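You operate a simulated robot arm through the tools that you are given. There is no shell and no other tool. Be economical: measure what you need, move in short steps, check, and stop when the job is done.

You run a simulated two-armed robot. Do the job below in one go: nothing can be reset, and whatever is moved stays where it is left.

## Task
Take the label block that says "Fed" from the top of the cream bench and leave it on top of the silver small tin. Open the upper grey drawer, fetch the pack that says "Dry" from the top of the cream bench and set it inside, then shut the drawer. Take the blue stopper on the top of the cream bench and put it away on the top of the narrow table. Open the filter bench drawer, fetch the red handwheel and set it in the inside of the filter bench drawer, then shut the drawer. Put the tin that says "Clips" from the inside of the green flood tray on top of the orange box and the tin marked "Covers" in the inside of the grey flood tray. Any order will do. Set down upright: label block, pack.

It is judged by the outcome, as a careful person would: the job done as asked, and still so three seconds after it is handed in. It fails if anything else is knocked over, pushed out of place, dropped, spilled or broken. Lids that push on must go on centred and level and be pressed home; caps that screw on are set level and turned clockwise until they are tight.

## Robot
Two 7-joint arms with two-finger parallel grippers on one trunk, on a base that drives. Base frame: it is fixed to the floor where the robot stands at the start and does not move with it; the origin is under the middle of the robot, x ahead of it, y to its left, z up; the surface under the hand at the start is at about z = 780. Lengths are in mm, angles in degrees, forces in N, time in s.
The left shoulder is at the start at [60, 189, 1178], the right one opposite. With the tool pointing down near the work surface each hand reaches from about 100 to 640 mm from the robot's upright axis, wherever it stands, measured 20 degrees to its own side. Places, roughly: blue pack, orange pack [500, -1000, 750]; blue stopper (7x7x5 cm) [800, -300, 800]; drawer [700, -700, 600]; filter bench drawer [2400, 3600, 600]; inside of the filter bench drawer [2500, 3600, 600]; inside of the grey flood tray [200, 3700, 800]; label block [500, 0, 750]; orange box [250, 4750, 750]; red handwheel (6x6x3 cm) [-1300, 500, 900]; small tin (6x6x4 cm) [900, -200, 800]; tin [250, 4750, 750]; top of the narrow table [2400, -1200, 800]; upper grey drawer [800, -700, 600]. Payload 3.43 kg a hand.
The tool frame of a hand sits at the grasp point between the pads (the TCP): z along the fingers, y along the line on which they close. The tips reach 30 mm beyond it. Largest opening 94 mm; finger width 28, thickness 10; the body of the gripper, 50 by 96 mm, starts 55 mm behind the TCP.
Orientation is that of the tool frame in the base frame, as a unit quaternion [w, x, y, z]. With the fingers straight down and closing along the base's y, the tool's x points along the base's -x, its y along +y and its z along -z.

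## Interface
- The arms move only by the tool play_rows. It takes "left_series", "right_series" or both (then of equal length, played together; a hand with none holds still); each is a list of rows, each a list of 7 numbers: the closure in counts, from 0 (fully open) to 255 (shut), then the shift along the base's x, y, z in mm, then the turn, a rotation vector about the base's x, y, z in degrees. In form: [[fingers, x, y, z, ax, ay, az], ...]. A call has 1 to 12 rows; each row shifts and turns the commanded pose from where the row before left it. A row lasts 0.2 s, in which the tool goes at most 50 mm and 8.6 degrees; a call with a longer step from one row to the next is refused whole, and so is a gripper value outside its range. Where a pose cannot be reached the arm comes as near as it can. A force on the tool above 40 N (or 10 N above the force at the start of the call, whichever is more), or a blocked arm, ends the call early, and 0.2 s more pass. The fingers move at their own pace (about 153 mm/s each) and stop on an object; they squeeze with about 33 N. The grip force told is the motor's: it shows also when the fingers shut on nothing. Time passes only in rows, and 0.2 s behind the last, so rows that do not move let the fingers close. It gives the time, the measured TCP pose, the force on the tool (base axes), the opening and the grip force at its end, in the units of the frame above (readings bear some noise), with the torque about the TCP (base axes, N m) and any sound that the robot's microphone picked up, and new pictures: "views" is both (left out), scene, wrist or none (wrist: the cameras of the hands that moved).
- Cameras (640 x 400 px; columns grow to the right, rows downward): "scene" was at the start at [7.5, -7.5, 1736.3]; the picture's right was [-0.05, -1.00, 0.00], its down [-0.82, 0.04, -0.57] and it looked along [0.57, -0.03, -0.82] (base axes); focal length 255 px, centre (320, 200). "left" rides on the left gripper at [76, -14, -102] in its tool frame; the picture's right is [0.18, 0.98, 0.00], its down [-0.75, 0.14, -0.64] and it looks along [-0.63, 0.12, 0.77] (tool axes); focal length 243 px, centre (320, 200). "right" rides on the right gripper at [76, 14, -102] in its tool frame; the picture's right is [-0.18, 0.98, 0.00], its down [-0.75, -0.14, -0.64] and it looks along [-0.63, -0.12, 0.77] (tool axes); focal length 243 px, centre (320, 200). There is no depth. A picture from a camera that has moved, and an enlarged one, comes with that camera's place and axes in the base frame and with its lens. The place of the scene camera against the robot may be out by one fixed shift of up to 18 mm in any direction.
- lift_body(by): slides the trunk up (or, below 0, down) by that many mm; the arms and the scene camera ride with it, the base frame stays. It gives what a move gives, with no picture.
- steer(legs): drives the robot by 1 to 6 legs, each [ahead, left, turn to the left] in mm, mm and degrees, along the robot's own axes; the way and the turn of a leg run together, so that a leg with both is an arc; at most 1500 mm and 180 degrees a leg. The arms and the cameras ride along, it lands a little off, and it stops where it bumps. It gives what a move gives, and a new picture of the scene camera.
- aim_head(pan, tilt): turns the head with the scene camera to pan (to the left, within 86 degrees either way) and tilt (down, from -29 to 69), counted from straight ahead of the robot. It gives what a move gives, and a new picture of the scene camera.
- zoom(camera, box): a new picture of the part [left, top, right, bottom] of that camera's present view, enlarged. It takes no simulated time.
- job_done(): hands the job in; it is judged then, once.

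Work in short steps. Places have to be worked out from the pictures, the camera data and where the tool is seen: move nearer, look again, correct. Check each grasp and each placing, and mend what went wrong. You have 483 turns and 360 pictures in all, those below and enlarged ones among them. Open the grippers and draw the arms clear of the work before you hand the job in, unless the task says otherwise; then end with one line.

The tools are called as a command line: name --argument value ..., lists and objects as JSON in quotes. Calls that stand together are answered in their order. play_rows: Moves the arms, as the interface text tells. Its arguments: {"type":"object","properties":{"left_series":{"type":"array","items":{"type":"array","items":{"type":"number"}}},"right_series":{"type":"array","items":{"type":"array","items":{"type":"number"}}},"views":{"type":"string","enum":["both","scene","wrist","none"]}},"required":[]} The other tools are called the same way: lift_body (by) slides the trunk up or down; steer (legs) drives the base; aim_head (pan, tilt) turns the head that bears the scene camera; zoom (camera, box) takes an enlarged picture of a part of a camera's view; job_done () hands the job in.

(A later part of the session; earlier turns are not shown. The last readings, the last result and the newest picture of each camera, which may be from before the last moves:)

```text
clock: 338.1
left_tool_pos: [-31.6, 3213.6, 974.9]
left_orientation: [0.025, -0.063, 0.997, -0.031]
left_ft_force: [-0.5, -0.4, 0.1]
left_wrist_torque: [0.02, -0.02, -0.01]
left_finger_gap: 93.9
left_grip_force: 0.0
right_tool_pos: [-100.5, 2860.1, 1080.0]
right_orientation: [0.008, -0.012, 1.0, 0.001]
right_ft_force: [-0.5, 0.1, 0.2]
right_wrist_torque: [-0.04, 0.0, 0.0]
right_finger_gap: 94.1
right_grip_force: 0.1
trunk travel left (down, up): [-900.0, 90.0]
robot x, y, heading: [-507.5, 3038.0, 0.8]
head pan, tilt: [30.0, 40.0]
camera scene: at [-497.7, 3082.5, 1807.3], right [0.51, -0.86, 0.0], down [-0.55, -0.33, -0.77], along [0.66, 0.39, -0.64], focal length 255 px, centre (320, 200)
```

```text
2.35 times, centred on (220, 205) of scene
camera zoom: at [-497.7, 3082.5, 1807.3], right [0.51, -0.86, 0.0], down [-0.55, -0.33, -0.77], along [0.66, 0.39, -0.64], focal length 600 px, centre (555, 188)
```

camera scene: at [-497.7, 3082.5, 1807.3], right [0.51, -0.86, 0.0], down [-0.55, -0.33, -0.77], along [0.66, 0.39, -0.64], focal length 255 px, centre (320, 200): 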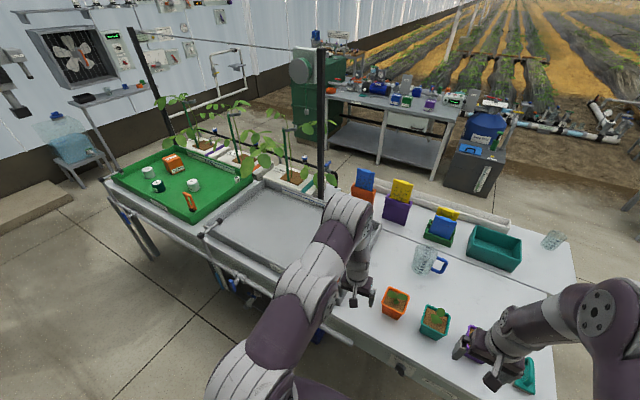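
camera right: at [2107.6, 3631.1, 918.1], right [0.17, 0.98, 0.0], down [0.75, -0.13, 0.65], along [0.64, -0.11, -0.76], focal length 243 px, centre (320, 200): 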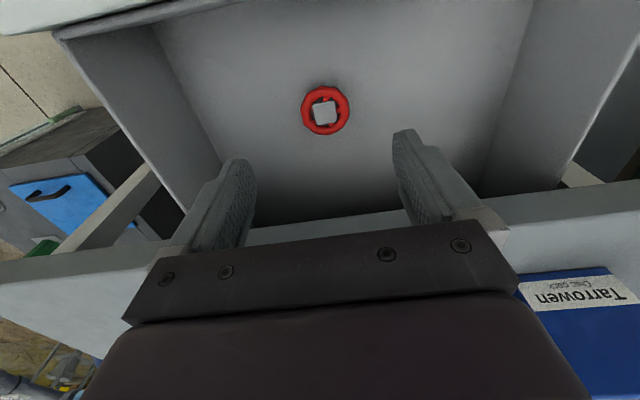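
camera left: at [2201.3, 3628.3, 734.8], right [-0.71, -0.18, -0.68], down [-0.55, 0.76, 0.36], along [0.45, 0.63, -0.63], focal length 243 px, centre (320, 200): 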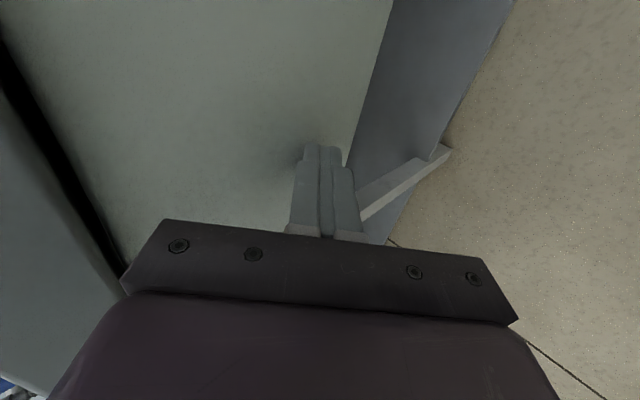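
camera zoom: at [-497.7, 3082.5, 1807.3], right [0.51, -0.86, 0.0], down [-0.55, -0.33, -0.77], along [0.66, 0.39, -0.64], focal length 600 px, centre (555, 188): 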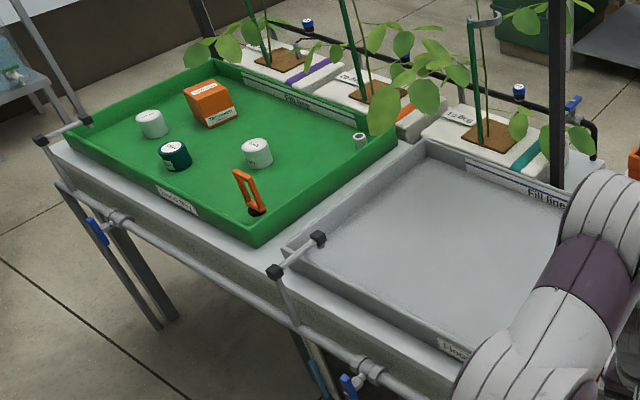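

I drive along to face the green tray and read the tin labels.

steer --legs '[[0, 1480, -1], [80, 0, 0]]'

aim_head --pan 0 --tilt 50

```text
clock: 346.1
left_tool_pos: [57.9, 4671.8, 975.3]
left_orientation: [0.025, -0.046, 0.998, -0.032]
left_ft_force: [-0.2, -0.1, 0.2]
left_wrist_torque: [0.0, 0.0, -0.01]
left_finger_gap: 93.7
left_grip_force: 0.1
right_tool_pos: [-22.5, 4319.5, 1081.5]
right_orientation: [0.008, 0.005, 1.0, 0.001]
right_ft_force: [0.1, 1.1, -0.3]
right_wrist_torque: [0.0, -0.03, 0.0]
right_finger_gap: 93.8
right_grip_force: 0.0
trunk travel left (down, up): [-900.0, 90.0]
robot x, y, heading: [-420.2, 4517.3, -1.1]
head pan, tilt: [30.0, 40.0]
camera scene: at [-413.4, 4555.8, 1807.4], right [0.48, -0.88, 0.0], down [-0.56, -0.31, -0.77], along [0.67, 0.37, -0.64], focal length 255 px, centre (320, 200)
```

scene: 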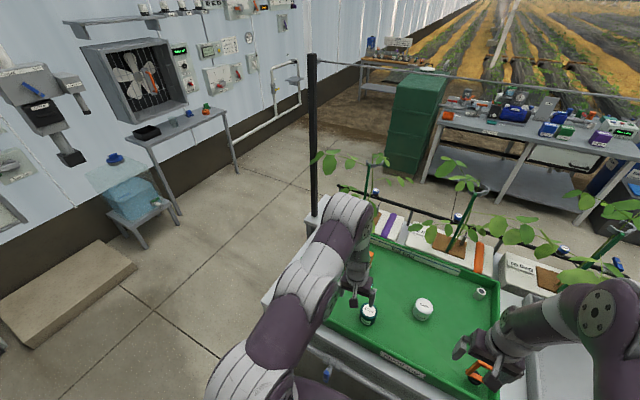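

```text
clock: 347.1
left_tool_pos: [59.9, 4672.1, 976.0]
left_orientation: [0.023, -0.046, 0.998, -0.032]
left_ft_force: [0.1, 0.1, 0.5]
left_wrist_torque: [0.02, -0.02, -0.03]
left_finger_gap: 94.0
left_grip_force: 0.0
right_tool_pos: [-21.0, 4319.5, 1081.0]
right_orientation: [0.007, 0.006, 1.0, 0.001]
right_ft_force: [-0.5, -0.1, 0.1]
right_wrist_torque: [0.02, -0.04, 0.0]
right_finger_gap: 93.8
right_grip_force: 0.0
trunk travel left (down, up): [-900.0, 90.0]
robot x, y, heading: [-417.7, 4520.1, -1.3]
head pan, tilt: [0.0, 50.0]
camera scene: at [-408.4, 4513.2, 1793.2], right [-0.02, -1.0, 0.0], down [-0.77, 0.02, -0.64], along [0.64, -0.01, -0.77], focal length 255 px, centre (320, 200)
```

scene: 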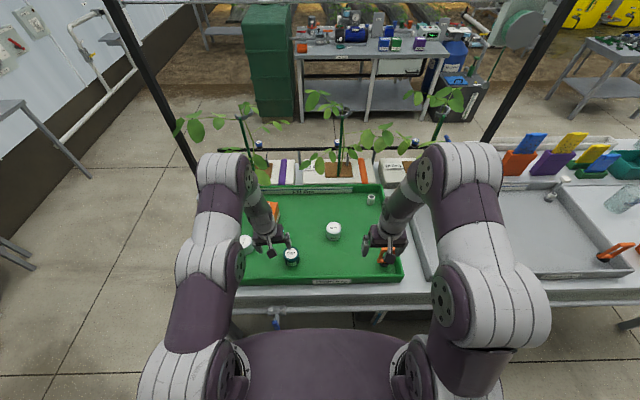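

zoom --camera "scene" --box '[230, 170, 420, 300]'

zoom --camera "left" --box '[0, 0, 640, 400]'

zoom --camera "right" --box '[0, 0, 640, 400]'

```text
3.08 times, centred on (325, 235) of scene
camera zoom: at [-408.4, 4513.2, 1793.2], right [-0.02, -1.0, 0.0], down [-0.77, 0.02, -0.64], along [0.64, -0.01, -0.77], focal length 785 px, centre (305, 92)
```

zoom: 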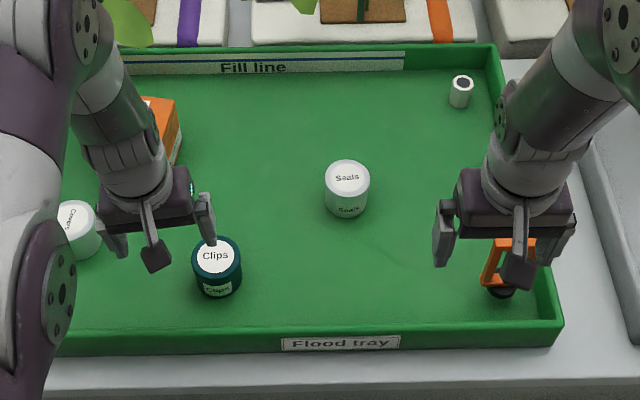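

```text
1.00 times, centred on (320, 200) of left (not enlarged: the box is as wide or as high as the picture)
camera zoom: at [-21.5, 4657.9, 1074.8], right [-0.27, 0.96, -0.07], down [0.7, 0.25, 0.67], along [0.66, 0.13, -0.74], focal length 243 px, centre (320, 200)
```

zoom: 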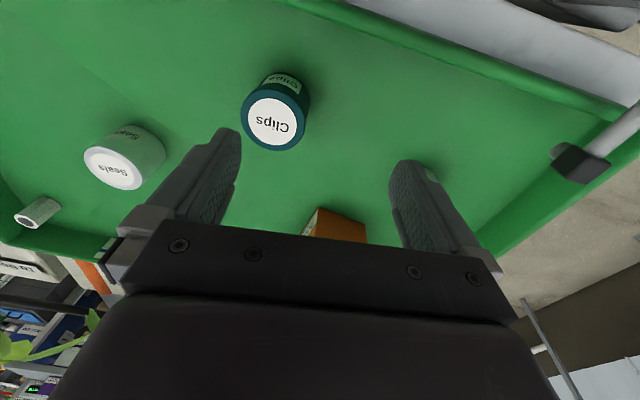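

```text
1.00 times, centred on (320, 200) of right (not enlarged: the box is as wide or as high as the picture)
camera zoom: at [-99.1, 4334.2, 1182.5], right [0.19, 0.98, 0.0], down [0.74, -0.15, 0.65], along [0.64, -0.12, -0.76], focal length 243 px, centre (320, 200)
```

zoom: 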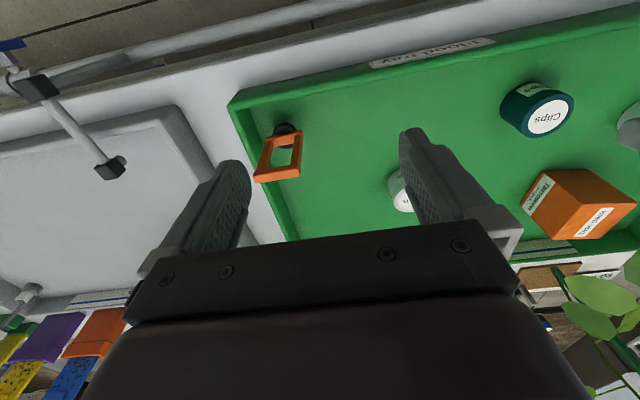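

Clips is the dark teal tin near (92,4627); Covers is the white one near (162,4844). I straighten the left hand and move it over Clips.

play_rows --left_series '[[0, 11, -15, -5, 1.85, 1.3, -2.65], [0, 11, -15, -5, 1.85, 1.3, -2.65], [0, 11, -15, -5, 0, 0, 0], [0, 0, 0, -10, 0, 0, 0], [0, 0, 0, 0, 0, 0, 0]]' --views "wrist"

```text
clock: 348.3
left_tool_pos: [65.1, 4658.9, 979.8]
left_orientation: [0.094, -0.024, 0.995, -0.02]
left_ft_force: [1.0, 0.2, 0.1]
left_wrist_torque: [-0.02, 0.03, -0.01]
left_finger_gap: 93.9
left_grip_force: 0.2
left hand out of reach, approached as far as the arm can: row 1, 2, 3
right_tool_pos: [-20.1, 4320.3, 1079.5]
right_orientation: [0.007, 0.006, 1.0, 0.001]
right_ft_force: [0.0, 0.0, -0.4]
right_wrist_torque: [0.02, 0.01, 0.02]
right_finger_gap: 93.9
right_grip_force: 0.1
trunk travel left (down, up): [-900.0, 90.0]
robot x, y, heading: [-422.5, 4514.4, -1.1]
head pan, tilt: [0.0, 50.0]
camera left: at [-29.9, 4646.3, 1066.5], right [-0.22, 0.97, -0.08], down [0.61, 0.2, 0.76], along [0.76, 0.12, -0.64], focal length 243 px, centre (320, 200)
```

left: 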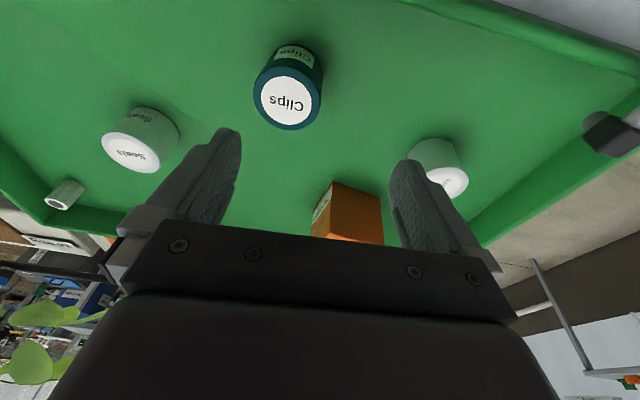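

play_rows --left_series '[[0, 10, 15, 30, 0, 0, 0], [0, 10, 15, 30, 0.6, 2.7, -0.7], [0, 10, 15, 20, 0.6, 2.7, -0.7], [0, 0, 10, 0, 0.6, 2.7, -0.7], [0, 0, 0, 0, 0.5, 2.7, -0.7], [0, 0, 0, 0, 0, 0, 0]]' --views "scene"

```text
clock: 349.7
left_tool_pos: [20.6, 4666.8, 1047.4]
left_orientation: [0.084, -0.013, 0.996, -0.008]
left_ft_force: [1.2, 0.5, 0.0]
left_wrist_torque: [-0.02, -0.01, -0.03]
left_finger_gap: 94.0
left_grip_force: 0.1
left hand out of reach, approached as far as the arm can: row 2, 3, 4
right_tool_pos: [-19.8, 4318.8, 1079.3]
right_orientation: [0.007, 0.005, 1.0, 0.002]
right_ft_force: [1.0, 0.0, 0.4]
right_wrist_torque: [0.0, 0.02, -0.01]
right_finger_gap: 94.0
right_grip_force: 0.1
trunk travel left (down, up): [-900.0, 90.0]
robot x, y, heading: [-418.6, 4514.6, -1.3]
head pan, tilt: [0.0, 50.0]
camera scene: at [-406.8, 4513.1, 1793.1], right [-0.02, -1.0, 0.0], down [-0.77, 0.02, -0.64], along [0.64, -0.01, -0.77], focal length 255 px, centre (320, 200)
```

scene: 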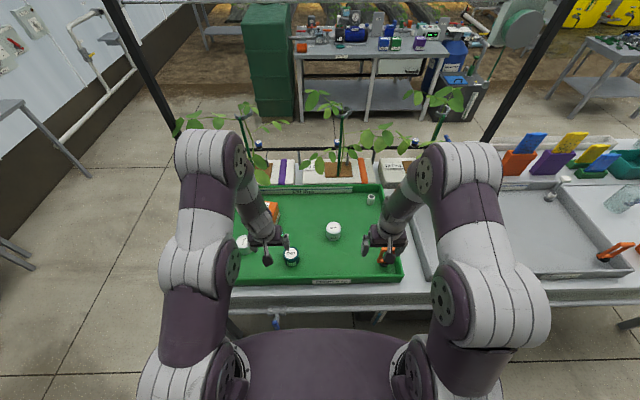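

play_rows --left_series '[[0, 40, -10, 0, 0, 0, 0], [0, 40, -10, 0, 0, 0, 0], [0, 40, -10, 0, 0.5, 2.5, -0.5], [0, 30, -10, 0, 0.5, 2.5, -0.5], [0, 0, 0, 0, 0.5, 2.5, -0.5], [0, 0, 0, 0, 0, 2, 0], [0, 0, 0, 0, 0, 0, 0]]' --views "none"

```text
clock: 351.3
left_tool_pos: [170.6, 4628.8, 1049.4]
left_orientation: [-0.02, 0.006, 1.0, 0.009]
left_ft_force: [-0.4, 0.1, -0.1]
left_wrist_torque: [-0.04, 0.02, 0.02]
left_finger_gap: 94.1
left_grip_force: 0.1
left hand out of reach, approached as far as the arm can: row 1, 2
right_tool_pos: [-19.7, 4319.1, 1081.3]
right_orientation: [0.007, 0.006, 1.0, 0.001]
right_ft_force: [0.2, -0.7, -0.1]
right_wrist_torque: [0.02, -0.01, -0.03]
right_finger_gap: 93.8
right_grip_force: 0.1
trunk travel left (down, up): [-900.0, 90.0]
robot x, y, heading: [-419.7, 4517.3, -1.2]
head pan, tilt: [0.0, 50.0]
```

The left hand is fine vertically when farther out. I back the base 80 mm, putting the hand right over Clips.

steer --legs '[[-78, 0, 1.2]]'

play_rows --left_series '[[0, 0, 0, -30, -0.5, -1.2, 0.3], [0, 0, 0, -40, -0.5, -1.1, 0.3], [0, 0, 0, -40, 0, 0, 0], [0, 0, 0, 0, 0, 0, 0]]' --views "wrist"

```text
clock: 352.3
left_tool_pos: [92.2, 4642.9, 1047.4]
left_orientation: [-0.022, -0.005, 1.0, 0.008]
left_ft_force: [0.3, 0.0, 0.4]
left_wrist_torque: [0.02, 0.02, 0.0]
left_finger_gap: 93.9
left_grip_force: 0.0
right_tool_pos: [-90.8, 4329.4, 1080.1]
right_orientation: [0.006, -0.006, 1.0, 0.001]
right_ft_force: [0.7, 0.5, -0.4]
right_wrist_torque: [0.0, 0.01, 0.0]
right_finger_gap: 94.0
right_grip_force: 0.0
trunk travel left (down, up): [-900.0, 90.0]
robot x, y, heading: [-496.7, 4517.7, 0.2]
head pan, tilt: [0.0, 50.0]
camera scene: at [-481.3, 4514.3, 1793.0], right [0.0, -1.0, 0.0], down [-0.77, 0.0, -0.64], along [0.64, 0.0, -0.77], focal length 255 px, centre (320, 200)
```

scene: 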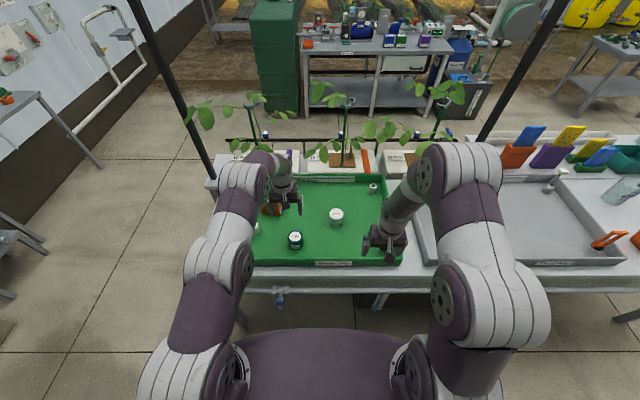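

```text
clock: 353.3
left_tool_pos: [90.7, 4644.1, 937.7]
left_orientation: [0.001, -0.011, 1.0, 0.0]
left_ft_force: [-1.9, 0.8, -0.4]
left_wrist_torque: [-0.02, 0.0, -0.01]
left_finger_gap: 93.9
left_grip_force: 0.1
right_tool_pos: [-92.6, 4328.7, 1079.9]
right_orientation: [0.006, -0.006, 1.0, 0.0]
right_ft_force: [0.9, 0.3, 0.0]
right_wrist_torque: [0.0, 0.03, 0.01]
right_finger_gap: 94.3
right_grip_force: 0.0
trunk travel left (down, up): [-900.0, 90.0]
robot x, y, heading: [-496.5, 4519.3, -0.2]
head pan, tilt: [0.0, 50.0]
camera left: at [13.7, 4629.0, 1040.3], right [-0.2, 0.98, 0.0], down [0.75, 0.16, 0.64], along [0.63, 0.13, -0.77], focal length 243 px, centre (320, 200)
```

left: 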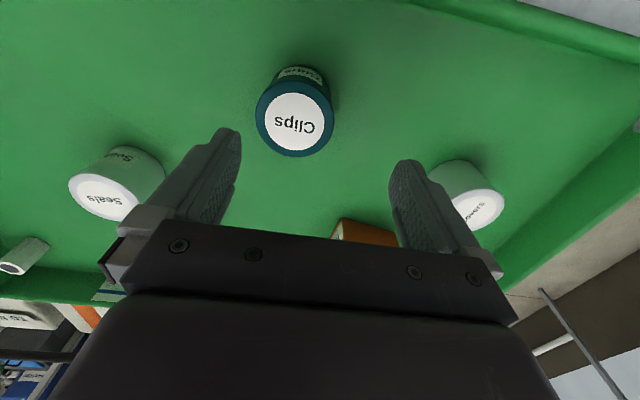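

play_rows --left_series '[[0, 0, -19, -25, 0, 0, 0], [0, 0, 0, -30, 0, 0, 0], [0, 0, 0, -28, 0, 0, 0], [0, 0, 0, 0, 0, 0, 0]]' --views "wrist"

```text
clock: 354.3
left_tool_pos: [86.0, 4624.6, 859.4]
left_orientation: [0.002, -0.01, 1.0, 0.001]
left_ft_force: [0.2, -0.1, 0.9]
left_wrist_torque: [-0.01, 0.01, 0.01]
left_finger_gap: 93.9
left_grip_force: 0.1
left hand out of reach, approached as far as the arm can: row 3
right_tool_pos: [-94.9, 4328.5, 1080.8]
right_orientation: [0.006, -0.006, 1.0, 0.001]
right_ft_force: [0.0, 0.4, 0.8]
right_wrist_torque: [0.0, -0.01, -0.01]
right_finger_gap: 94.1
right_grip_force: 0.0
trunk travel left (down, up): [-900.0, 90.0]
robot x, y, heading: [-499.5, 4518.6, -0.1]
head pan, tilt: [0.0, 50.0]
camera left: at [10.3, 4611.7, 960.9], right [-0.2, 0.98, 0.0], down [0.75, 0.16, 0.64], along [0.63, 0.13, -0.77], focal length 243 px, centre (320, 200)
```

left: 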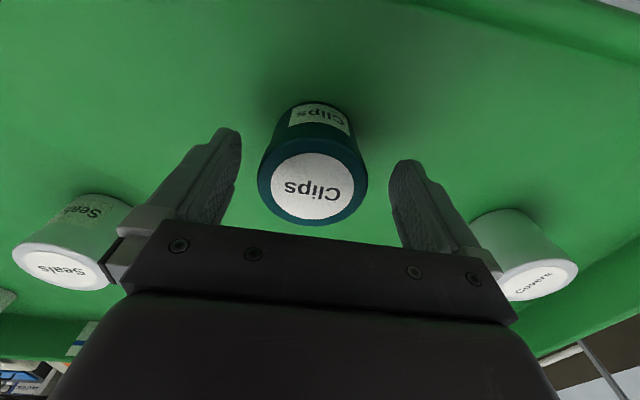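

lift_body --by -16

play_rows --left_series '[[255, 0, 0, 0, 0, 0, 0], [255, 0, 0, 0, 0, 0, 0], [255, 0, 0, 0, 0, 0, 0], [255, 0, 0, 0, 0, 0, 0]]' --views "wrist"

```text
clock: 354.9
left_tool_pos: [87.2, 4625.6, 841.7]
left_orientation: [0.001, -0.011, 1.0, 0.001]
left_ft_force: [-0.4, -0.6, 0.4]
left_wrist_torque: [-0.03, -0.01, -0.01]
left_finger_gap: 94.3
left_grip_force: 0.2
right_tool_pos: [-93.0, 4328.6, 1065.5]
right_orientation: [0.008, -0.005, 1.0, 0.001]
right_ft_force: [-0.3, -1.1, -1.3]
right_wrist_torque: [-0.02, 0.03, 0.01]
right_finger_gap: 94.1
right_grip_force: 0.0
trunk travel left (down, up): [-884.0, 106.0]
robot x, y, heading: [-500.3, 4517.3, -0.1]
head pan, tilt: [0.0, 50.0]
```

```text
clock: 355.9
left_tool_pos: [87.3, 4626.9, 842.8]
left_orientation: [0.001, -0.01, 1.0, -0.001]
left_ft_force: [1.3, 0.1, 2.9]
left_wrist_torque: [0.18, -0.01, -0.01]
left_finger_gap: 66.4
left_grip_force: 33.3
right_tool_pos: [-94.6, 4329.6, 1063.6]
right_orientation: [0.007, -0.007, 1.0, 0.002]
right_ft_force: [0.1, 1.3, -0.1]
right_wrist_torque: [0.0, -0.02, 0.01]
right_finger_gap: 93.8
right_grip_force: 0.0
trunk travel left (down, up): [-884.0, 106.0]
robot x, y, heading: [-496.9, 4520.1, -0.2]
head pan, tilt: [0.0, 50.0]
camera left: at [10.3, 4612.0, 945.0], right [-0.2, 0.98, 0.0], down [0.75, 0.16, 0.64], along [0.63, 0.13, -0.77], focal length 243 px, centre (320, 200)
```

left: 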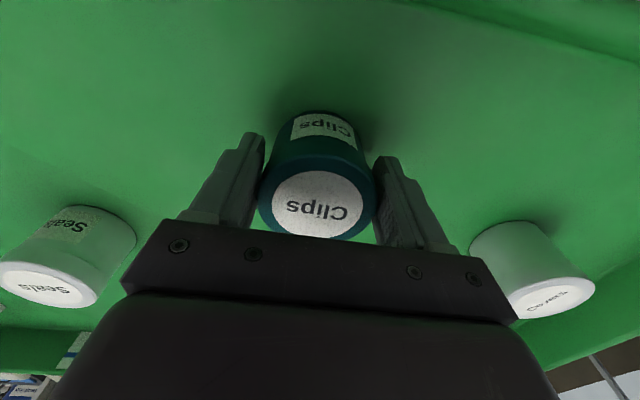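

Gripped (66 mm). Lift.

play_rows --left_series '[[255, 0, 0, 15, 0, 0, 0], [255, 0, 0, 35, 0, 0, 0], [255, 0, 0, 45, 0, 0, 0], [255, 0, 0, 45, 0, 0, 0], [255, 0, 0, 20, 0, 0, 0], [255, 0, 0, 0, 0, 0, 0]]' --views "both"

```text
clock: 357.4
left_tool_pos: [87.2, 4624.8, 1003.2]
left_orientation: [-0.001, -0.011, 1.0, 0.0]
left_ft_force: [0.3, -0.3, -1.5]
left_wrist_torque: [0.01, -0.03, 0.02]
left_finger_gap: 66.5
left_grip_force: 32.7
right_tool_pos: [-93.6, 4329.0, 1064.7]
right_orientation: [0.007, -0.007, 1.0, 0.001]
right_ft_force: [0.2, 0.6, 0.1]
right_wrist_torque: [-0.01, 0.01, -0.01]
right_finger_gap: 93.8
right_grip_force: 0.0
trunk travel left (down, up): [-884.0, 106.0]
robot x, y, heading: [-498.8, 4518.3, 0.2]
head pan, tilt: [0.0, 50.0]
camera scene: at [-484.9, 4514.4, 1777.1], right [0.0, -1.0, 0.0], down [-0.77, 0.0, -0.64], along [0.64, 0.0, -0.77], focal length 255 px, centre (320, 200)
camera left: at [10.0, 4611.2, 1104.3], right [-0.2, 0.98, 0.0], down [0.75, 0.16, 0.64], along [0.63, 0.13, -0.77], focal length 243 px, centre (320, 200)
```

scene: 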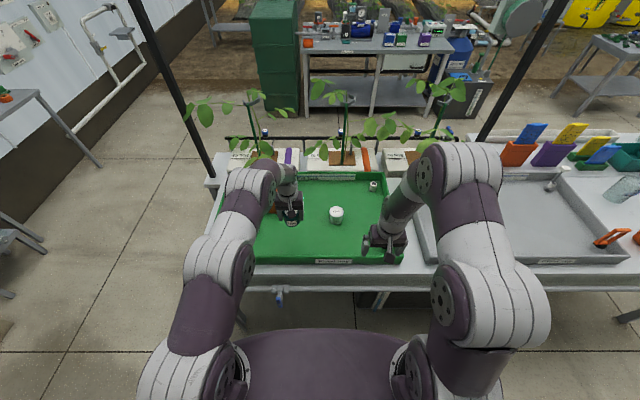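
left: 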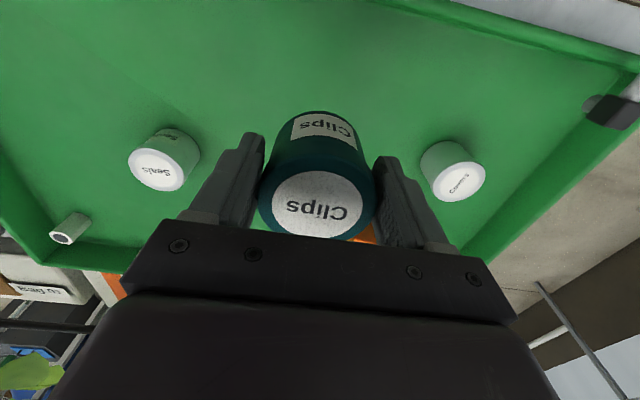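

Test the left hand's forward reach at this height (over the tray, clear of everything).

play_rows --left_series '[[255, 30, 0, 0, 0, 0, 0], [255, 30, 0, 0, 0, 0, 0], [255, 20, 0, 0, 0, 0, 0], [255, 15, 0, 0, 0, 0, 0], [255, 0, 0, 0, 0, 0, 0]]' --views "none"

```text
clock: 358.6
left_tool_pos: [120.0, 4630.2, 998.7]
left_orientation: [0.001, -0.011, 1.0, -0.001]
left_ft_force: [0.0, 0.0, -1.5]
left_wrist_torque: [0.02, 0.01, -0.04]
left_finger_gap: 66.4
left_grip_force: 32.8
left hand out of reach, approached as far as the arm can: row 2, 3, 4
right_tool_pos: [-93.3, 4328.6, 1063.9]
right_orientation: [0.007, -0.006, 1.0, 0.001]
right_ft_force: [0.0, -0.4, -0.4]
right_wrist_torque: [-0.01, 0.03, -0.01]
right_finger_gap: 94.1
right_grip_force: 0.1
trunk travel left (down, up): [-884.0, 106.0]
robot x, y, heading: [-501.0, 4516.2, 0.3]
head pan, tilt: [0.0, 50.0]
```

Vertical reach tops out ~630 mm. I'll set Clips back down, re-grasp it with the hand pitched forward 30° for more reach.

play_rows --left_series '[[255, -30, -4, -40, 0, 0, 0], [255, 0, 0, -45, 0, 0, 0], [255, 0, 0, -45, 0, 0, 0], [255, 0, 0, -14, 0, 0, 0], [255, 0, 0, -4, 0, 0, 0], [255, 0, 0, -3, 0, 0, 0], [255, 0, 0, -3, 0, 0, 0], [255, 0, 0, -3, 0, 0, 0], [255, 0, 0, 0, 0, 0, 0]]' --views "wrist"

```text
refused: row 1 steps farther than a row can; nothing moved
```

play_rows --left_series '[[255, -30, -4, -30, 0, 0, 0], [255, 0, 0, -45, 0, 0, 0], [255, 0, 0, -45, 0, 0, 0], [255, 0, 0, -22, 0, 0, 0], [255, 0, 0, -5, 0, 0, 0], [255, 0, 0, -3, 0, 0, 0], [255, 0, 0, -3, 0, 0, 0], [255, 0, 0, -3, 0, 0, 0], [255, 0, 0, 0, 0, 0, 0]]' --views "wrist"

```text
clock: 360.6
left_tool_pos: [89.6, 4624.4, 846.3]
left_orientation: [0.001, -0.011, 1.0, 0.0]
left_ft_force: [-0.7, -0.8, -1.4]
left_wrist_torque: [0.03, 0.01, 0.02]
left_finger_gap: 66.3
left_grip_force: 33.0
right_tool_pos: [-94.6, 4330.1, 1063.6]
right_orientation: [0.007, -0.006, 1.0, 0.001]
right_ft_force: [-0.3, 0.4, 0.3]
right_wrist_torque: [-0.03, 0.01, 0.01]
right_finger_gap: 94.2
right_grip_force: 0.2
trunk travel left (down, up): [-884.0, 106.0]
robot x, y, heading: [-499.8, 4513.9, 0.1]
head pan, tilt: [0.0, 50.0]
camera left: at [12.1, 4610.8, 948.5], right [-0.2, 0.98, 0.0], down [0.75, 0.16, 0.64], along [0.63, 0.13, -0.77], focal length 243 px, centre (320, 200)
```

left: 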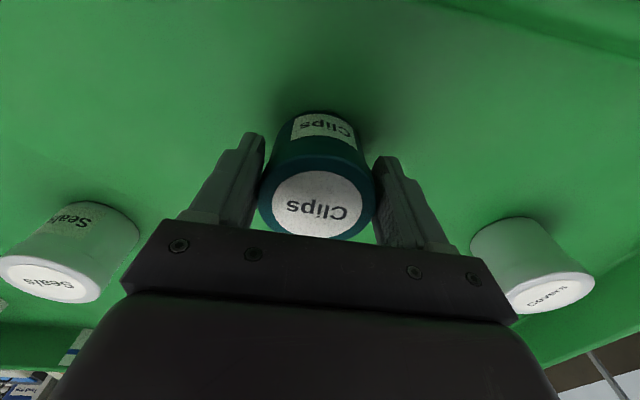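

Still just above the floor; lower the last few millimetres.

play_rows --left_series '[[255, 0, 0, -2, 0, 0, 0], [255, 0, 0, -2, 0, 0, 0], [255, 0, 0, -2, 0, 0, 0], [255, 0, 0, 0, 0, 0, 0]]' --views "none"

```text
clock: 361.6
left_tool_pos: [87.0, 4624.9, 843.5]
left_orientation: [0.003, -0.01, 1.0, -0.001]
left_ft_force: [2.7, -0.6, 8.5]
left_wrist_torque: [0.17, -0.04, -0.05]
left_finger_gap: 66.7
left_grip_force: 32.9
left hand out of reach, approached as far as the arm can: row 3
right_tool_pos: [-94.8, 4327.9, 1064.7]
right_orientation: [0.007, -0.005, 1.0, 0.001]
right_ft_force: [-0.5, 0.0, -0.1]
right_wrist_torque: [0.0, 0.01, -0.02]
right_finger_gap: 93.8
right_grip_force: 0.0
trunk travel left (down, up): [-884.0, 106.0]
robot x, y, heading: [-496.8, 4517.5, -0.2]
head pan, tilt: [0.0, 50.0]
```

Contact. Open, pitch 30°, check.

play_rows --left_series '[[0, 0, 0, 0, 0, 0, 0], [0, 0, 0, 0, 0, 0, 0], [0, 0, 0, 2, 0, -7.5, 0], [0, 0, 0, 1, 0, -7.5, 0], [0, 0, 0, 1, 0, -7.5, 0], [0, 0, 0, 1, 0, -7.5, 0], [0, 0, 0, 0, 0, 0, 0]]' --views "both"

```text
clock: 363.1
left_tool_pos: [87.4, 4624.9, 847.0]
left_orientation: [0.26, -0.01, 0.965, -0.003]
left_ft_force: [0.3, -0.6, 0.2]
left_wrist_torque: [0.04, 0.03, -0.02]
left_finger_gap: 93.9
left_grip_force: 0.1
right_tool_pos: [-95.3, 4329.1, 1065.2]
right_orientation: [0.007, -0.006, 1.0, 0.001]
right_ft_force: [0.5, -0.2, 0.4]
right_wrist_torque: [-0.02, -0.01, 0.03]
right_finger_gap: 94.0
right_grip_force: 0.0
trunk travel left (down, up): [-884.0, 106.0]
robot x, y, heading: [-498.0, 4518.4, -0.0]
head pan, tilt: [0.0, 50.0]
camera scene: at [-485.0, 4514.3, 1777.1], right [0.0, -1.0, 0.0], down [-0.77, 0.0, -0.64], along [0.64, 0.0, -0.77], focal length 255 px, centre (320, 200)
camera left: at [-30.7, 4611.0, 897.5], right [-0.18, 0.98, -0.1], down [0.33, 0.16, 0.93], along [0.93, 0.13, -0.35], focal length 243 px, centre (320, 200)
```

scene: 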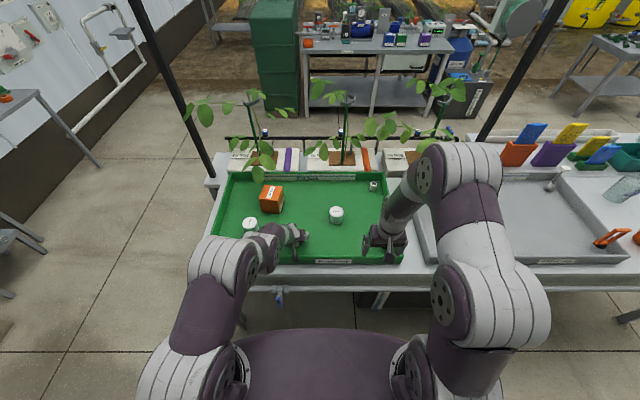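
left: 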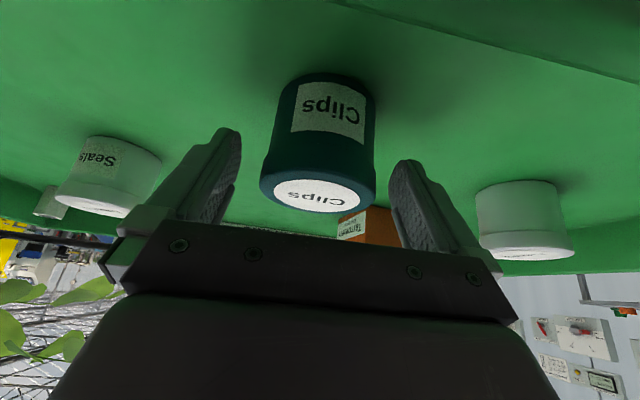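

play_rows --left_series '[[0, 1, 0, -6, 0, 0, 0], [255, 0, 0, 0, 0, 0, 0], [255, 0, 0, 0, 0, 0, 0], [255, 0, 0, 0, 0, 0, 0], [255, 0, 0, 0, 0, 0, 0]]' --views "none"

zoom --camera "scene" --box '[200, 160, 320, 260]'

```text
clock: 364.4
left_tool_pos: [87.2, 4625.6, 840.5]
left_orientation: [0.259, -0.01, 0.966, -0.002]
left_ft_force: [0.4, 0.4, 4.1]
left_wrist_torque: [0.15, -0.09, 0.02]
left_finger_gap: 66.8
left_grip_force: 33.0
right_tool_pos: [-94.7, 4328.8, 1063.7]
right_orientation: [0.006, -0.006, 1.0, 0.001]
right_ft_force: [-1.0, -0.3, 1.2]
right_wrist_torque: [-0.01, 0.0, 0.0]
right_finger_gap: 94.2
right_grip_force: 0.1
trunk travel left (down, up): [-884.0, 106.0]
robot x, y, heading: [-497.3, 4515.5, -0.2]
head pan, tilt: [0.0, 50.0]
```

```text
4.00 times, centred on (260, 210) of scene
camera zoom: at [-486.0, 4514.3, 1777.2], right [0.0, -1.0, 0.0], down [-0.77, 0.0, -0.64], along [0.64, 0.0, -0.77], focal length 1020 px, centre (560, 160)
```

zoom: 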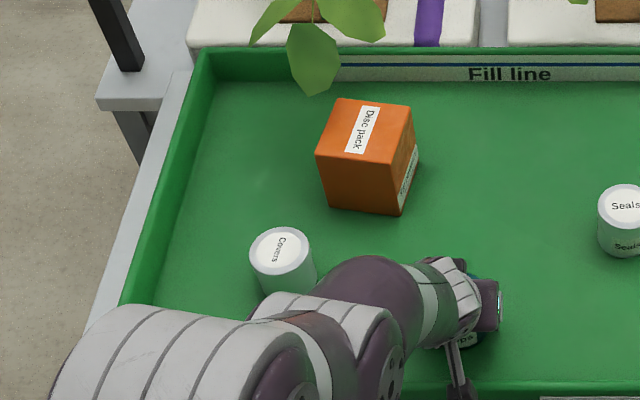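

Box top centre ≈ (298,4740), top z≈888. Lift Clips and drive in (+97, +113).

play_rows --left_series '[[255, 0, 0, 15, 0, 0, 0], [255, 0, 0, 35, 0, 0, 0], [255, 0, 0, 45, 0, 0, 0], [255, 0, 0, 45, 0, 0, 0], [255, 0, 0, 40, 0, 0, 0]]' --views "none"

steer --legs '[[0, 118, 0.2], [90, 0, 0]]'

zoom --camera "left" --box '[0, 0, 640, 400]'

```text
clock: 365.6
left_tool_pos: [84.8, 4626.0, 1017.6]
left_orientation: [0.259, -0.011, 0.966, -0.003]
left_ft_force: [0.1, 0.0, -0.9]
left_wrist_torque: [0.0, -0.03, -0.01]
left_finger_gap: 66.6
left_grip_force: 32.9
right_tool_pos: [-94.5, 4328.4, 1065.1]
right_orientation: [0.008, -0.006, 1.0, 0.001]
right_ft_force: [0.4, -0.7, -0.1]
right_wrist_torque: [0.03, -0.03, -0.01]
right_finger_gap: 94.1
right_grip_force: 0.0
trunk travel left (down, up): [-884.0, 106.0]
robot x, y, heading: [-501.4, 4516.3, -0.2]
head pan, tilt: [0.0, 50.0]
```

```text
clock: 367.5
left_tool_pos: [173.7, 4747.1, 1018.5]
left_orientation: [0.26, -0.011, 0.965, -0.003]
left_ft_force: [0.6, -0.5, -2.2]
left_wrist_torque: [0.0, -0.04, 0.03]
left_finger_gap: 66.5
left_grip_force: 33.3
right_tool_pos: [-5.5, 4449.6, 1064.7]
right_orientation: [0.008, -0.006, 1.0, 0.0]
right_ft_force: [0.7, 0.0, 0.0]
right_wrist_torque: [0.02, 0.02, -0.01]
right_finger_gap: 94.1
right_grip_force: 0.0
trunk travel left (down, up): [-884.0, 106.0]
robot x, y, heading: [-412.6, 4636.9, -0.2]
head pan, tilt: [0.0, 50.0]
camera scene: at [-398.2, 4634.2, 1777.2], right [0.0, -1.0, 0.0], down [-0.77, 0.0, -0.64], along [0.64, 0.0, -0.77], focal length 255 px, centre (320, 200)
```

scene: 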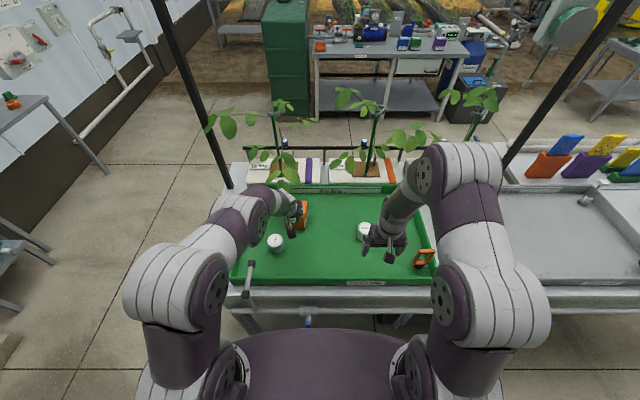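

```text
1.00 times, centred on (320, 200) of left (not enlarged: the box is as wide or as high as the picture)
camera zoom: at [56.4, 4731.8, 1069.5], right [-0.18, 0.98, -0.1], down [0.33, 0.16, 0.93], along [0.93, 0.13, -0.35], focal length 243 px, centre (320, 200)
```

zoom: 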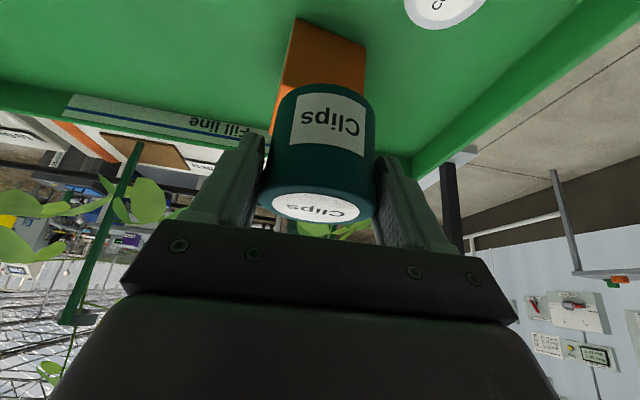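

Box centre ≈ (290,4744). Reach forward over it.

play_rows --left_series '[[255, 38, -1, 0, 0, 0, 0], [255, 38, -1, 0, 0, 0, 0], [255, 37, -1, 0, 0, 0, 0], [255, 0, 0, 0, 0, 0, 0]]' --views "both"

```text
clock: 368.5
left_tool_pos: [288.3, 4743.1, 1017.0]
left_orientation: [0.26, -0.01, 0.966, -0.003]
left_ft_force: [-0.7, 0.5, -1.0]
left_wrist_torque: [0.0, -0.01, -0.03]
left_finger_gap: 66.3
left_grip_force: 33.5
right_tool_pos: [-5.6, 4447.2, 1065.0]
right_orientation: [0.008, -0.006, 1.0, 0.001]
right_ft_force: [-0.6, -0.8, 0.9]
right_wrist_torque: [0.03, -0.02, 0.01]
right_finger_gap: 94.0
right_grip_force: 0.1
trunk travel left (down, up): [-884.0, 106.0]
robot x, y, heading: [-411.7, 4639.4, 0.3]
head pan, tilt: [0.0, 50.0]
camera scene: at [-398.2, 4632.6, 1777.2], right [0.0, -1.0, 0.0], down [-0.77, 0.0, -0.64], along [0.64, 0.0, -0.77], focal length 255 px, centre (320, 200)
camera left: at [170.1, 4729.4, 1068.1], right [-0.18, 0.98, -0.1], down [0.33, 0.16, 0.93], along [0.93, 0.13, -0.35], focal length 243 px, centre (320, 200)
```

scene: 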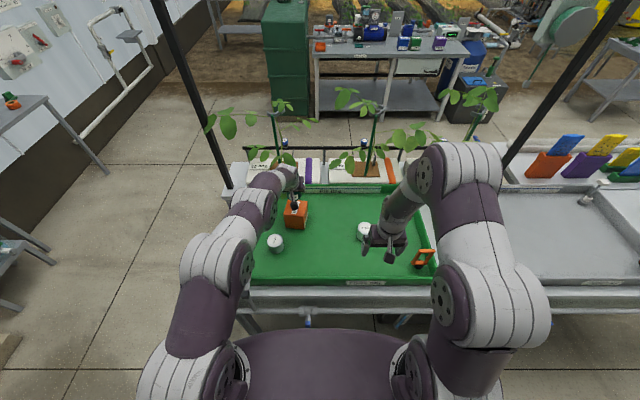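
left: 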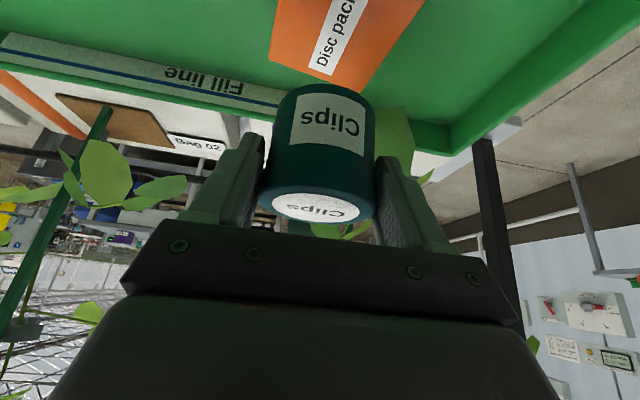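

play_rows --left_series '[[255, 4, 1, -35, 0, 0, 0], [255, 0, 0, -35, 0, 0, 0], [255, 0, 0, -4, 0, 0, 0], [255, 0, 0, -3, 0, 0, 0], [255, 0, 0, -3, 0, 0, 0], [255, 0, 0, -3, 0, 0, 0], [255, 0, 0, 0, 0, 0, 0]]' --views "both"

```text
clock: 370.1
left_tool_pos: [293.3, 4743.5, 939.3]
left_orientation: [0.264, -0.01, 0.965, -0.003]
left_ft_force: [3.7, 2.3, 23.3]
left_wrist_torque: [0.22, 0.18, -0.01]
left_finger_gap: 66.7
left_grip_force: 33.2
right_tool_pos: [-6.5, 4447.5, 1065.1]
right_orientation: [0.008, -0.007, 1.0, 0.001]
right_ft_force: [0.8, 0.7, 0.1]
right_wrist_torque: [-0.04, -0.01, -0.01]
right_finger_gap: 94.1
right_grip_force: 0.0
trunk travel left (down, up): [-884.0, 106.0]
robot x, y, heading: [-407.6, 4637.1, -0.0]
head pan, tilt: [0.0, 50.0]
camera scene: at [-400.0, 4632.7, 1777.5], right [0.0, -1.0, 0.0], down [-0.76, 0.0, -0.64], along [0.64, 0.0, -0.76], focal length 255 px, centre (320, 200)
camera left: at [174.6, 4729.5, 989.7], right [-0.18, 0.98, -0.11], down [0.32, 0.16, 0.93], along [0.93, 0.13, -0.34], focal length 243 px, centre (320, 200)
```

scene: 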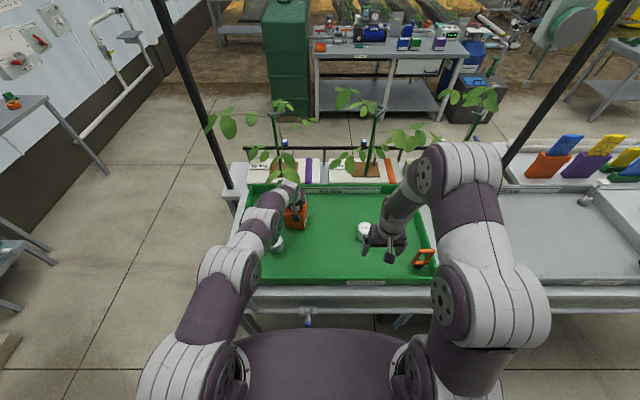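
left: 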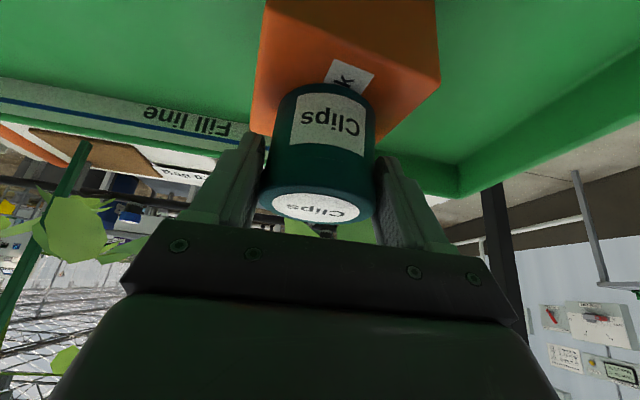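

On the box with 23 N. Ease, release, and retreat along the tool axis.

play_rows --left_series '[[255, 0, 0, 1.5, 0, 0, 0], [120, 0, 0, 0, 0, 0, 0], [40, 0, 0, 0, 0, 0, 0], [10, 0, 0, 0, 0, 0, 0], [10, -8, 0, 14, 0, 0, 0], [10, -15, 0, 26, 0, 0, 0], [10, -20, 0, 34, 0, 0, 0], [10, -20, 0, 34, 0, 0, 0], [10, 0, 0, 0, 0, 0, 0]]' --views "both"

zoom --camera "scene" --box '[220, 160, 420, 280]'

```text
clock: 372.1
left_tool_pos: [229.4, 4743.4, 1044.4]
left_orientation: [0.259, -0.009, 0.966, -0.003]
left_ft_force: [0.7, -0.7, 0.3]
left_wrist_torque: [-0.02, 0.0, -0.03]
left_finger_gap: 90.4
left_grip_force: 0.2
right_tool_pos: [-4.1, 4449.1, 1065.3]
right_orientation: [0.007, -0.006, 1.0, 0.001]
right_ft_force: [-0.9, -0.4, 0.9]
right_wrist_torque: [-0.02, 0.01, 0.02]
right_finger_gap: 93.8
right_grip_force: 0.1
trunk travel left (down, up): [-884.0, 106.0]
robot x, y, heading: [-410.7, 4633.9, -0.0]
head pan, tilt: [0.0, 50.0]
camera scene: at [-395.3, 4633.0, 1777.1], right [0.0, -1.0, 0.0], down [-0.77, 0.0, -0.64], along [0.64, 0.0, -0.77], focal length 255 px, centre (320, 200)
camera left: at [111.1, 4727.9, 1096.4], right [-0.18, 0.98, -0.1], down [0.33, 0.16, 0.93], along [0.93, 0.13, -0.35], focal length 243 px, centre (320, 200)
```

scene: 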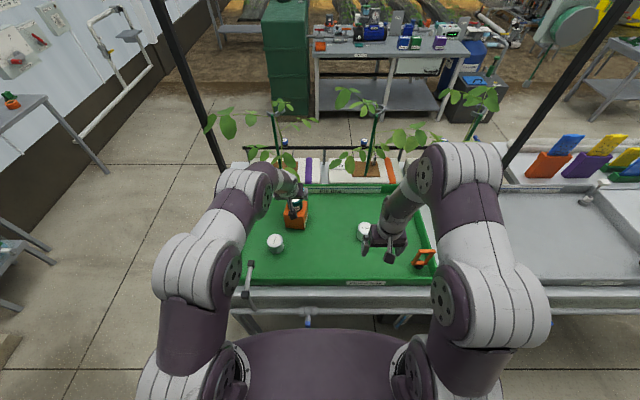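
left: 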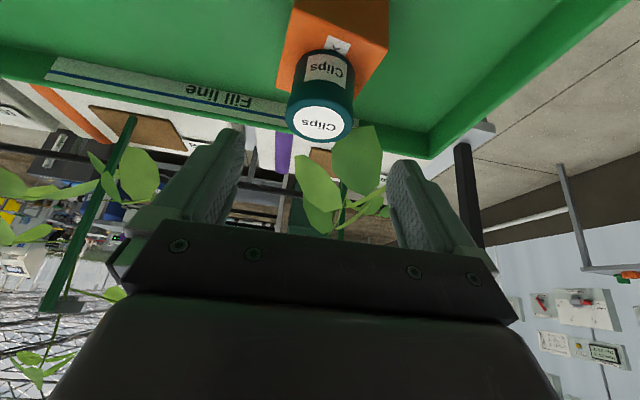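

```text
3.20 times, centred on (320, 220) of scene
camera zoom: at [-395.3, 4633.0, 1777.1], right [0.0, -1.0, 0.0], down [-0.77, 0.0, -0.64], along [0.64, 0.0, -0.77], focal length 816 px, centre (320, 136)
```

zoom: 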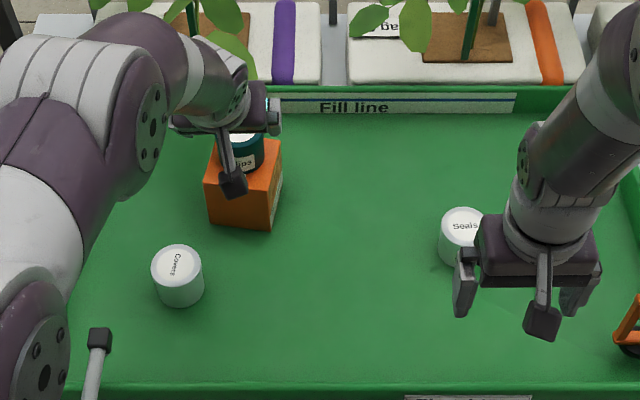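

Clips stands on the box. Now Covers, near (155,4818): bring the pitched left hand over it.

play_rows --left_series '[[0, -35, 35, 0, 0, 0, 0], [0, -35, 35, 0, 0, 0, 0], [0, -15, 5, -30, 0, 0, 0], [0, -15, 0, -35, 0, 0, 0], [0, 0, 0, 0, 0, 0, 0]]' --views "both"

```text
clock: 373.3
left_tool_pos: [128.6, 4818.3, 979.0]
left_orientation: [0.26, -0.01, 0.966, -0.002]
left_ft_force: [-0.2, 0.5, -0.5]
left_wrist_torque: [0.02, 0.0, 0.0]
left_finger_gap: 93.8
left_grip_force: 0.1
right_tool_pos: [-5.4, 4448.3, 1064.7]
right_orientation: [0.007, -0.007, 1.0, 0.002]
right_ft_force: [-0.5, -0.1, -1.1]
right_wrist_torque: [0.02, 0.01, 0.03]
right_finger_gap: 94.1
right_grip_force: 0.0
trunk travel left (down, up): [-884.0, 106.0]
robot x, y, heading: [-411.4, 4637.1, 0.0]
head pan, tilt: [0.0, 50.0]
camera scene: at [-396.7, 4633.2, 1777.2], right [0.0, -1.0, 0.0], down [-0.77, 0.0, -0.64], along [0.64, 0.0, -0.77], focal length 255 px, centre (320, 200)
camera left: at [11.1, 4803.9, 1030.5], right [-0.18, 0.98, -0.1], down [0.33, 0.16, 0.93], along [0.93, 0.13, -0.35], focal length 243 px, centre (320, 200)
```

scene: 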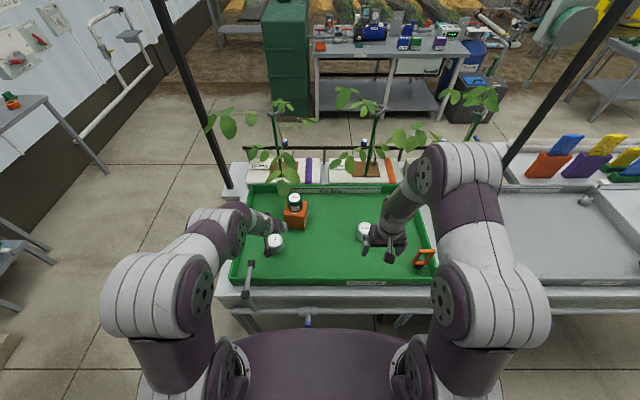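
left: 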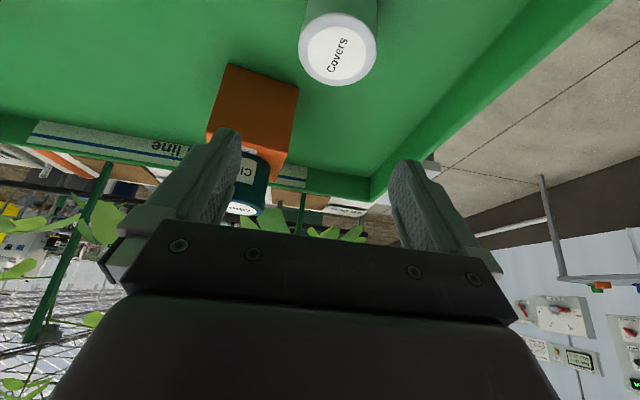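

play_rows --left_series '[[0, 6, 7, -40, 0, 0, 0], [0, 8, 0, -40, 0, 0, 0], [0, 8, 0, -30, 0, 0, 0], [0, 4, 0, -18, 0, 0, 0], [0, 0, 0, 0, 0, 0, 0]]' --views "both"

```text
clock: 374.5
left_tool_pos: [155.7, 4825.0, 851.1]
left_orientation: [0.261, -0.01, 0.965, -0.004]
left_ft_force: [0.4, 0.4, 0.0]
left_wrist_torque: [-0.01, 0.0, 0.01]
left_finger_gap: 94.0
left_grip_force: 0.1
right_tool_pos: [-5.2, 4448.7, 1064.3]
right_orientation: [0.007, -0.006, 1.0, 0.001]
right_ft_force: [-0.2, -0.9, -0.4]
right_wrist_torque: [-0.01, -0.02, 0.01]
right_finger_gap: 93.9
right_grip_force: 0.1
trunk travel left (down, up): [-884.0, 106.0]
robot x, y, heading: [-408.2, 4634.9, 0.2]
head pan, tilt: [0.0, 50.0]
camera scene: at [-396.7, 4632.8, 1777.1], right [0.0, -1.0, 0.0], down [-0.77, 0.0, -0.64], along [0.64, 0.0, -0.77], focal length 255 px, centre (320, 200)
camera left: at [37.4, 4810.4, 901.4], right [-0.18, 0.98, -0.1], down [0.33, 0.16, 0.93], along [0.93, 0.13, -0.35], focal length 243 px, centre (320, 200)
```

scene: 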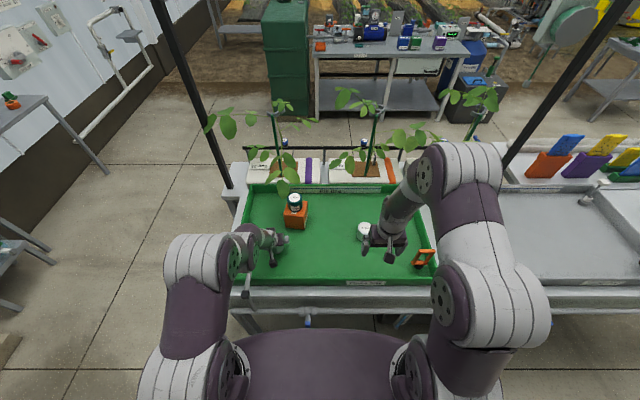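
left: 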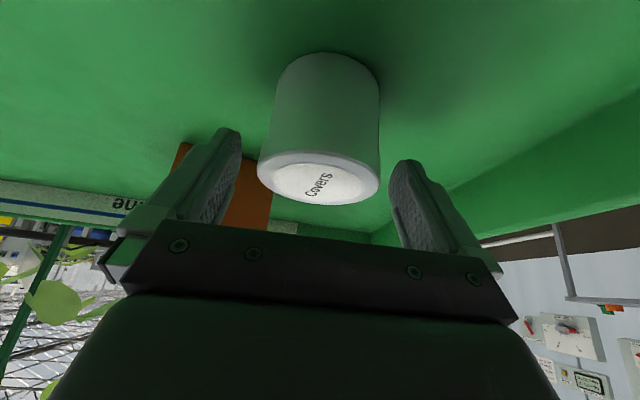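

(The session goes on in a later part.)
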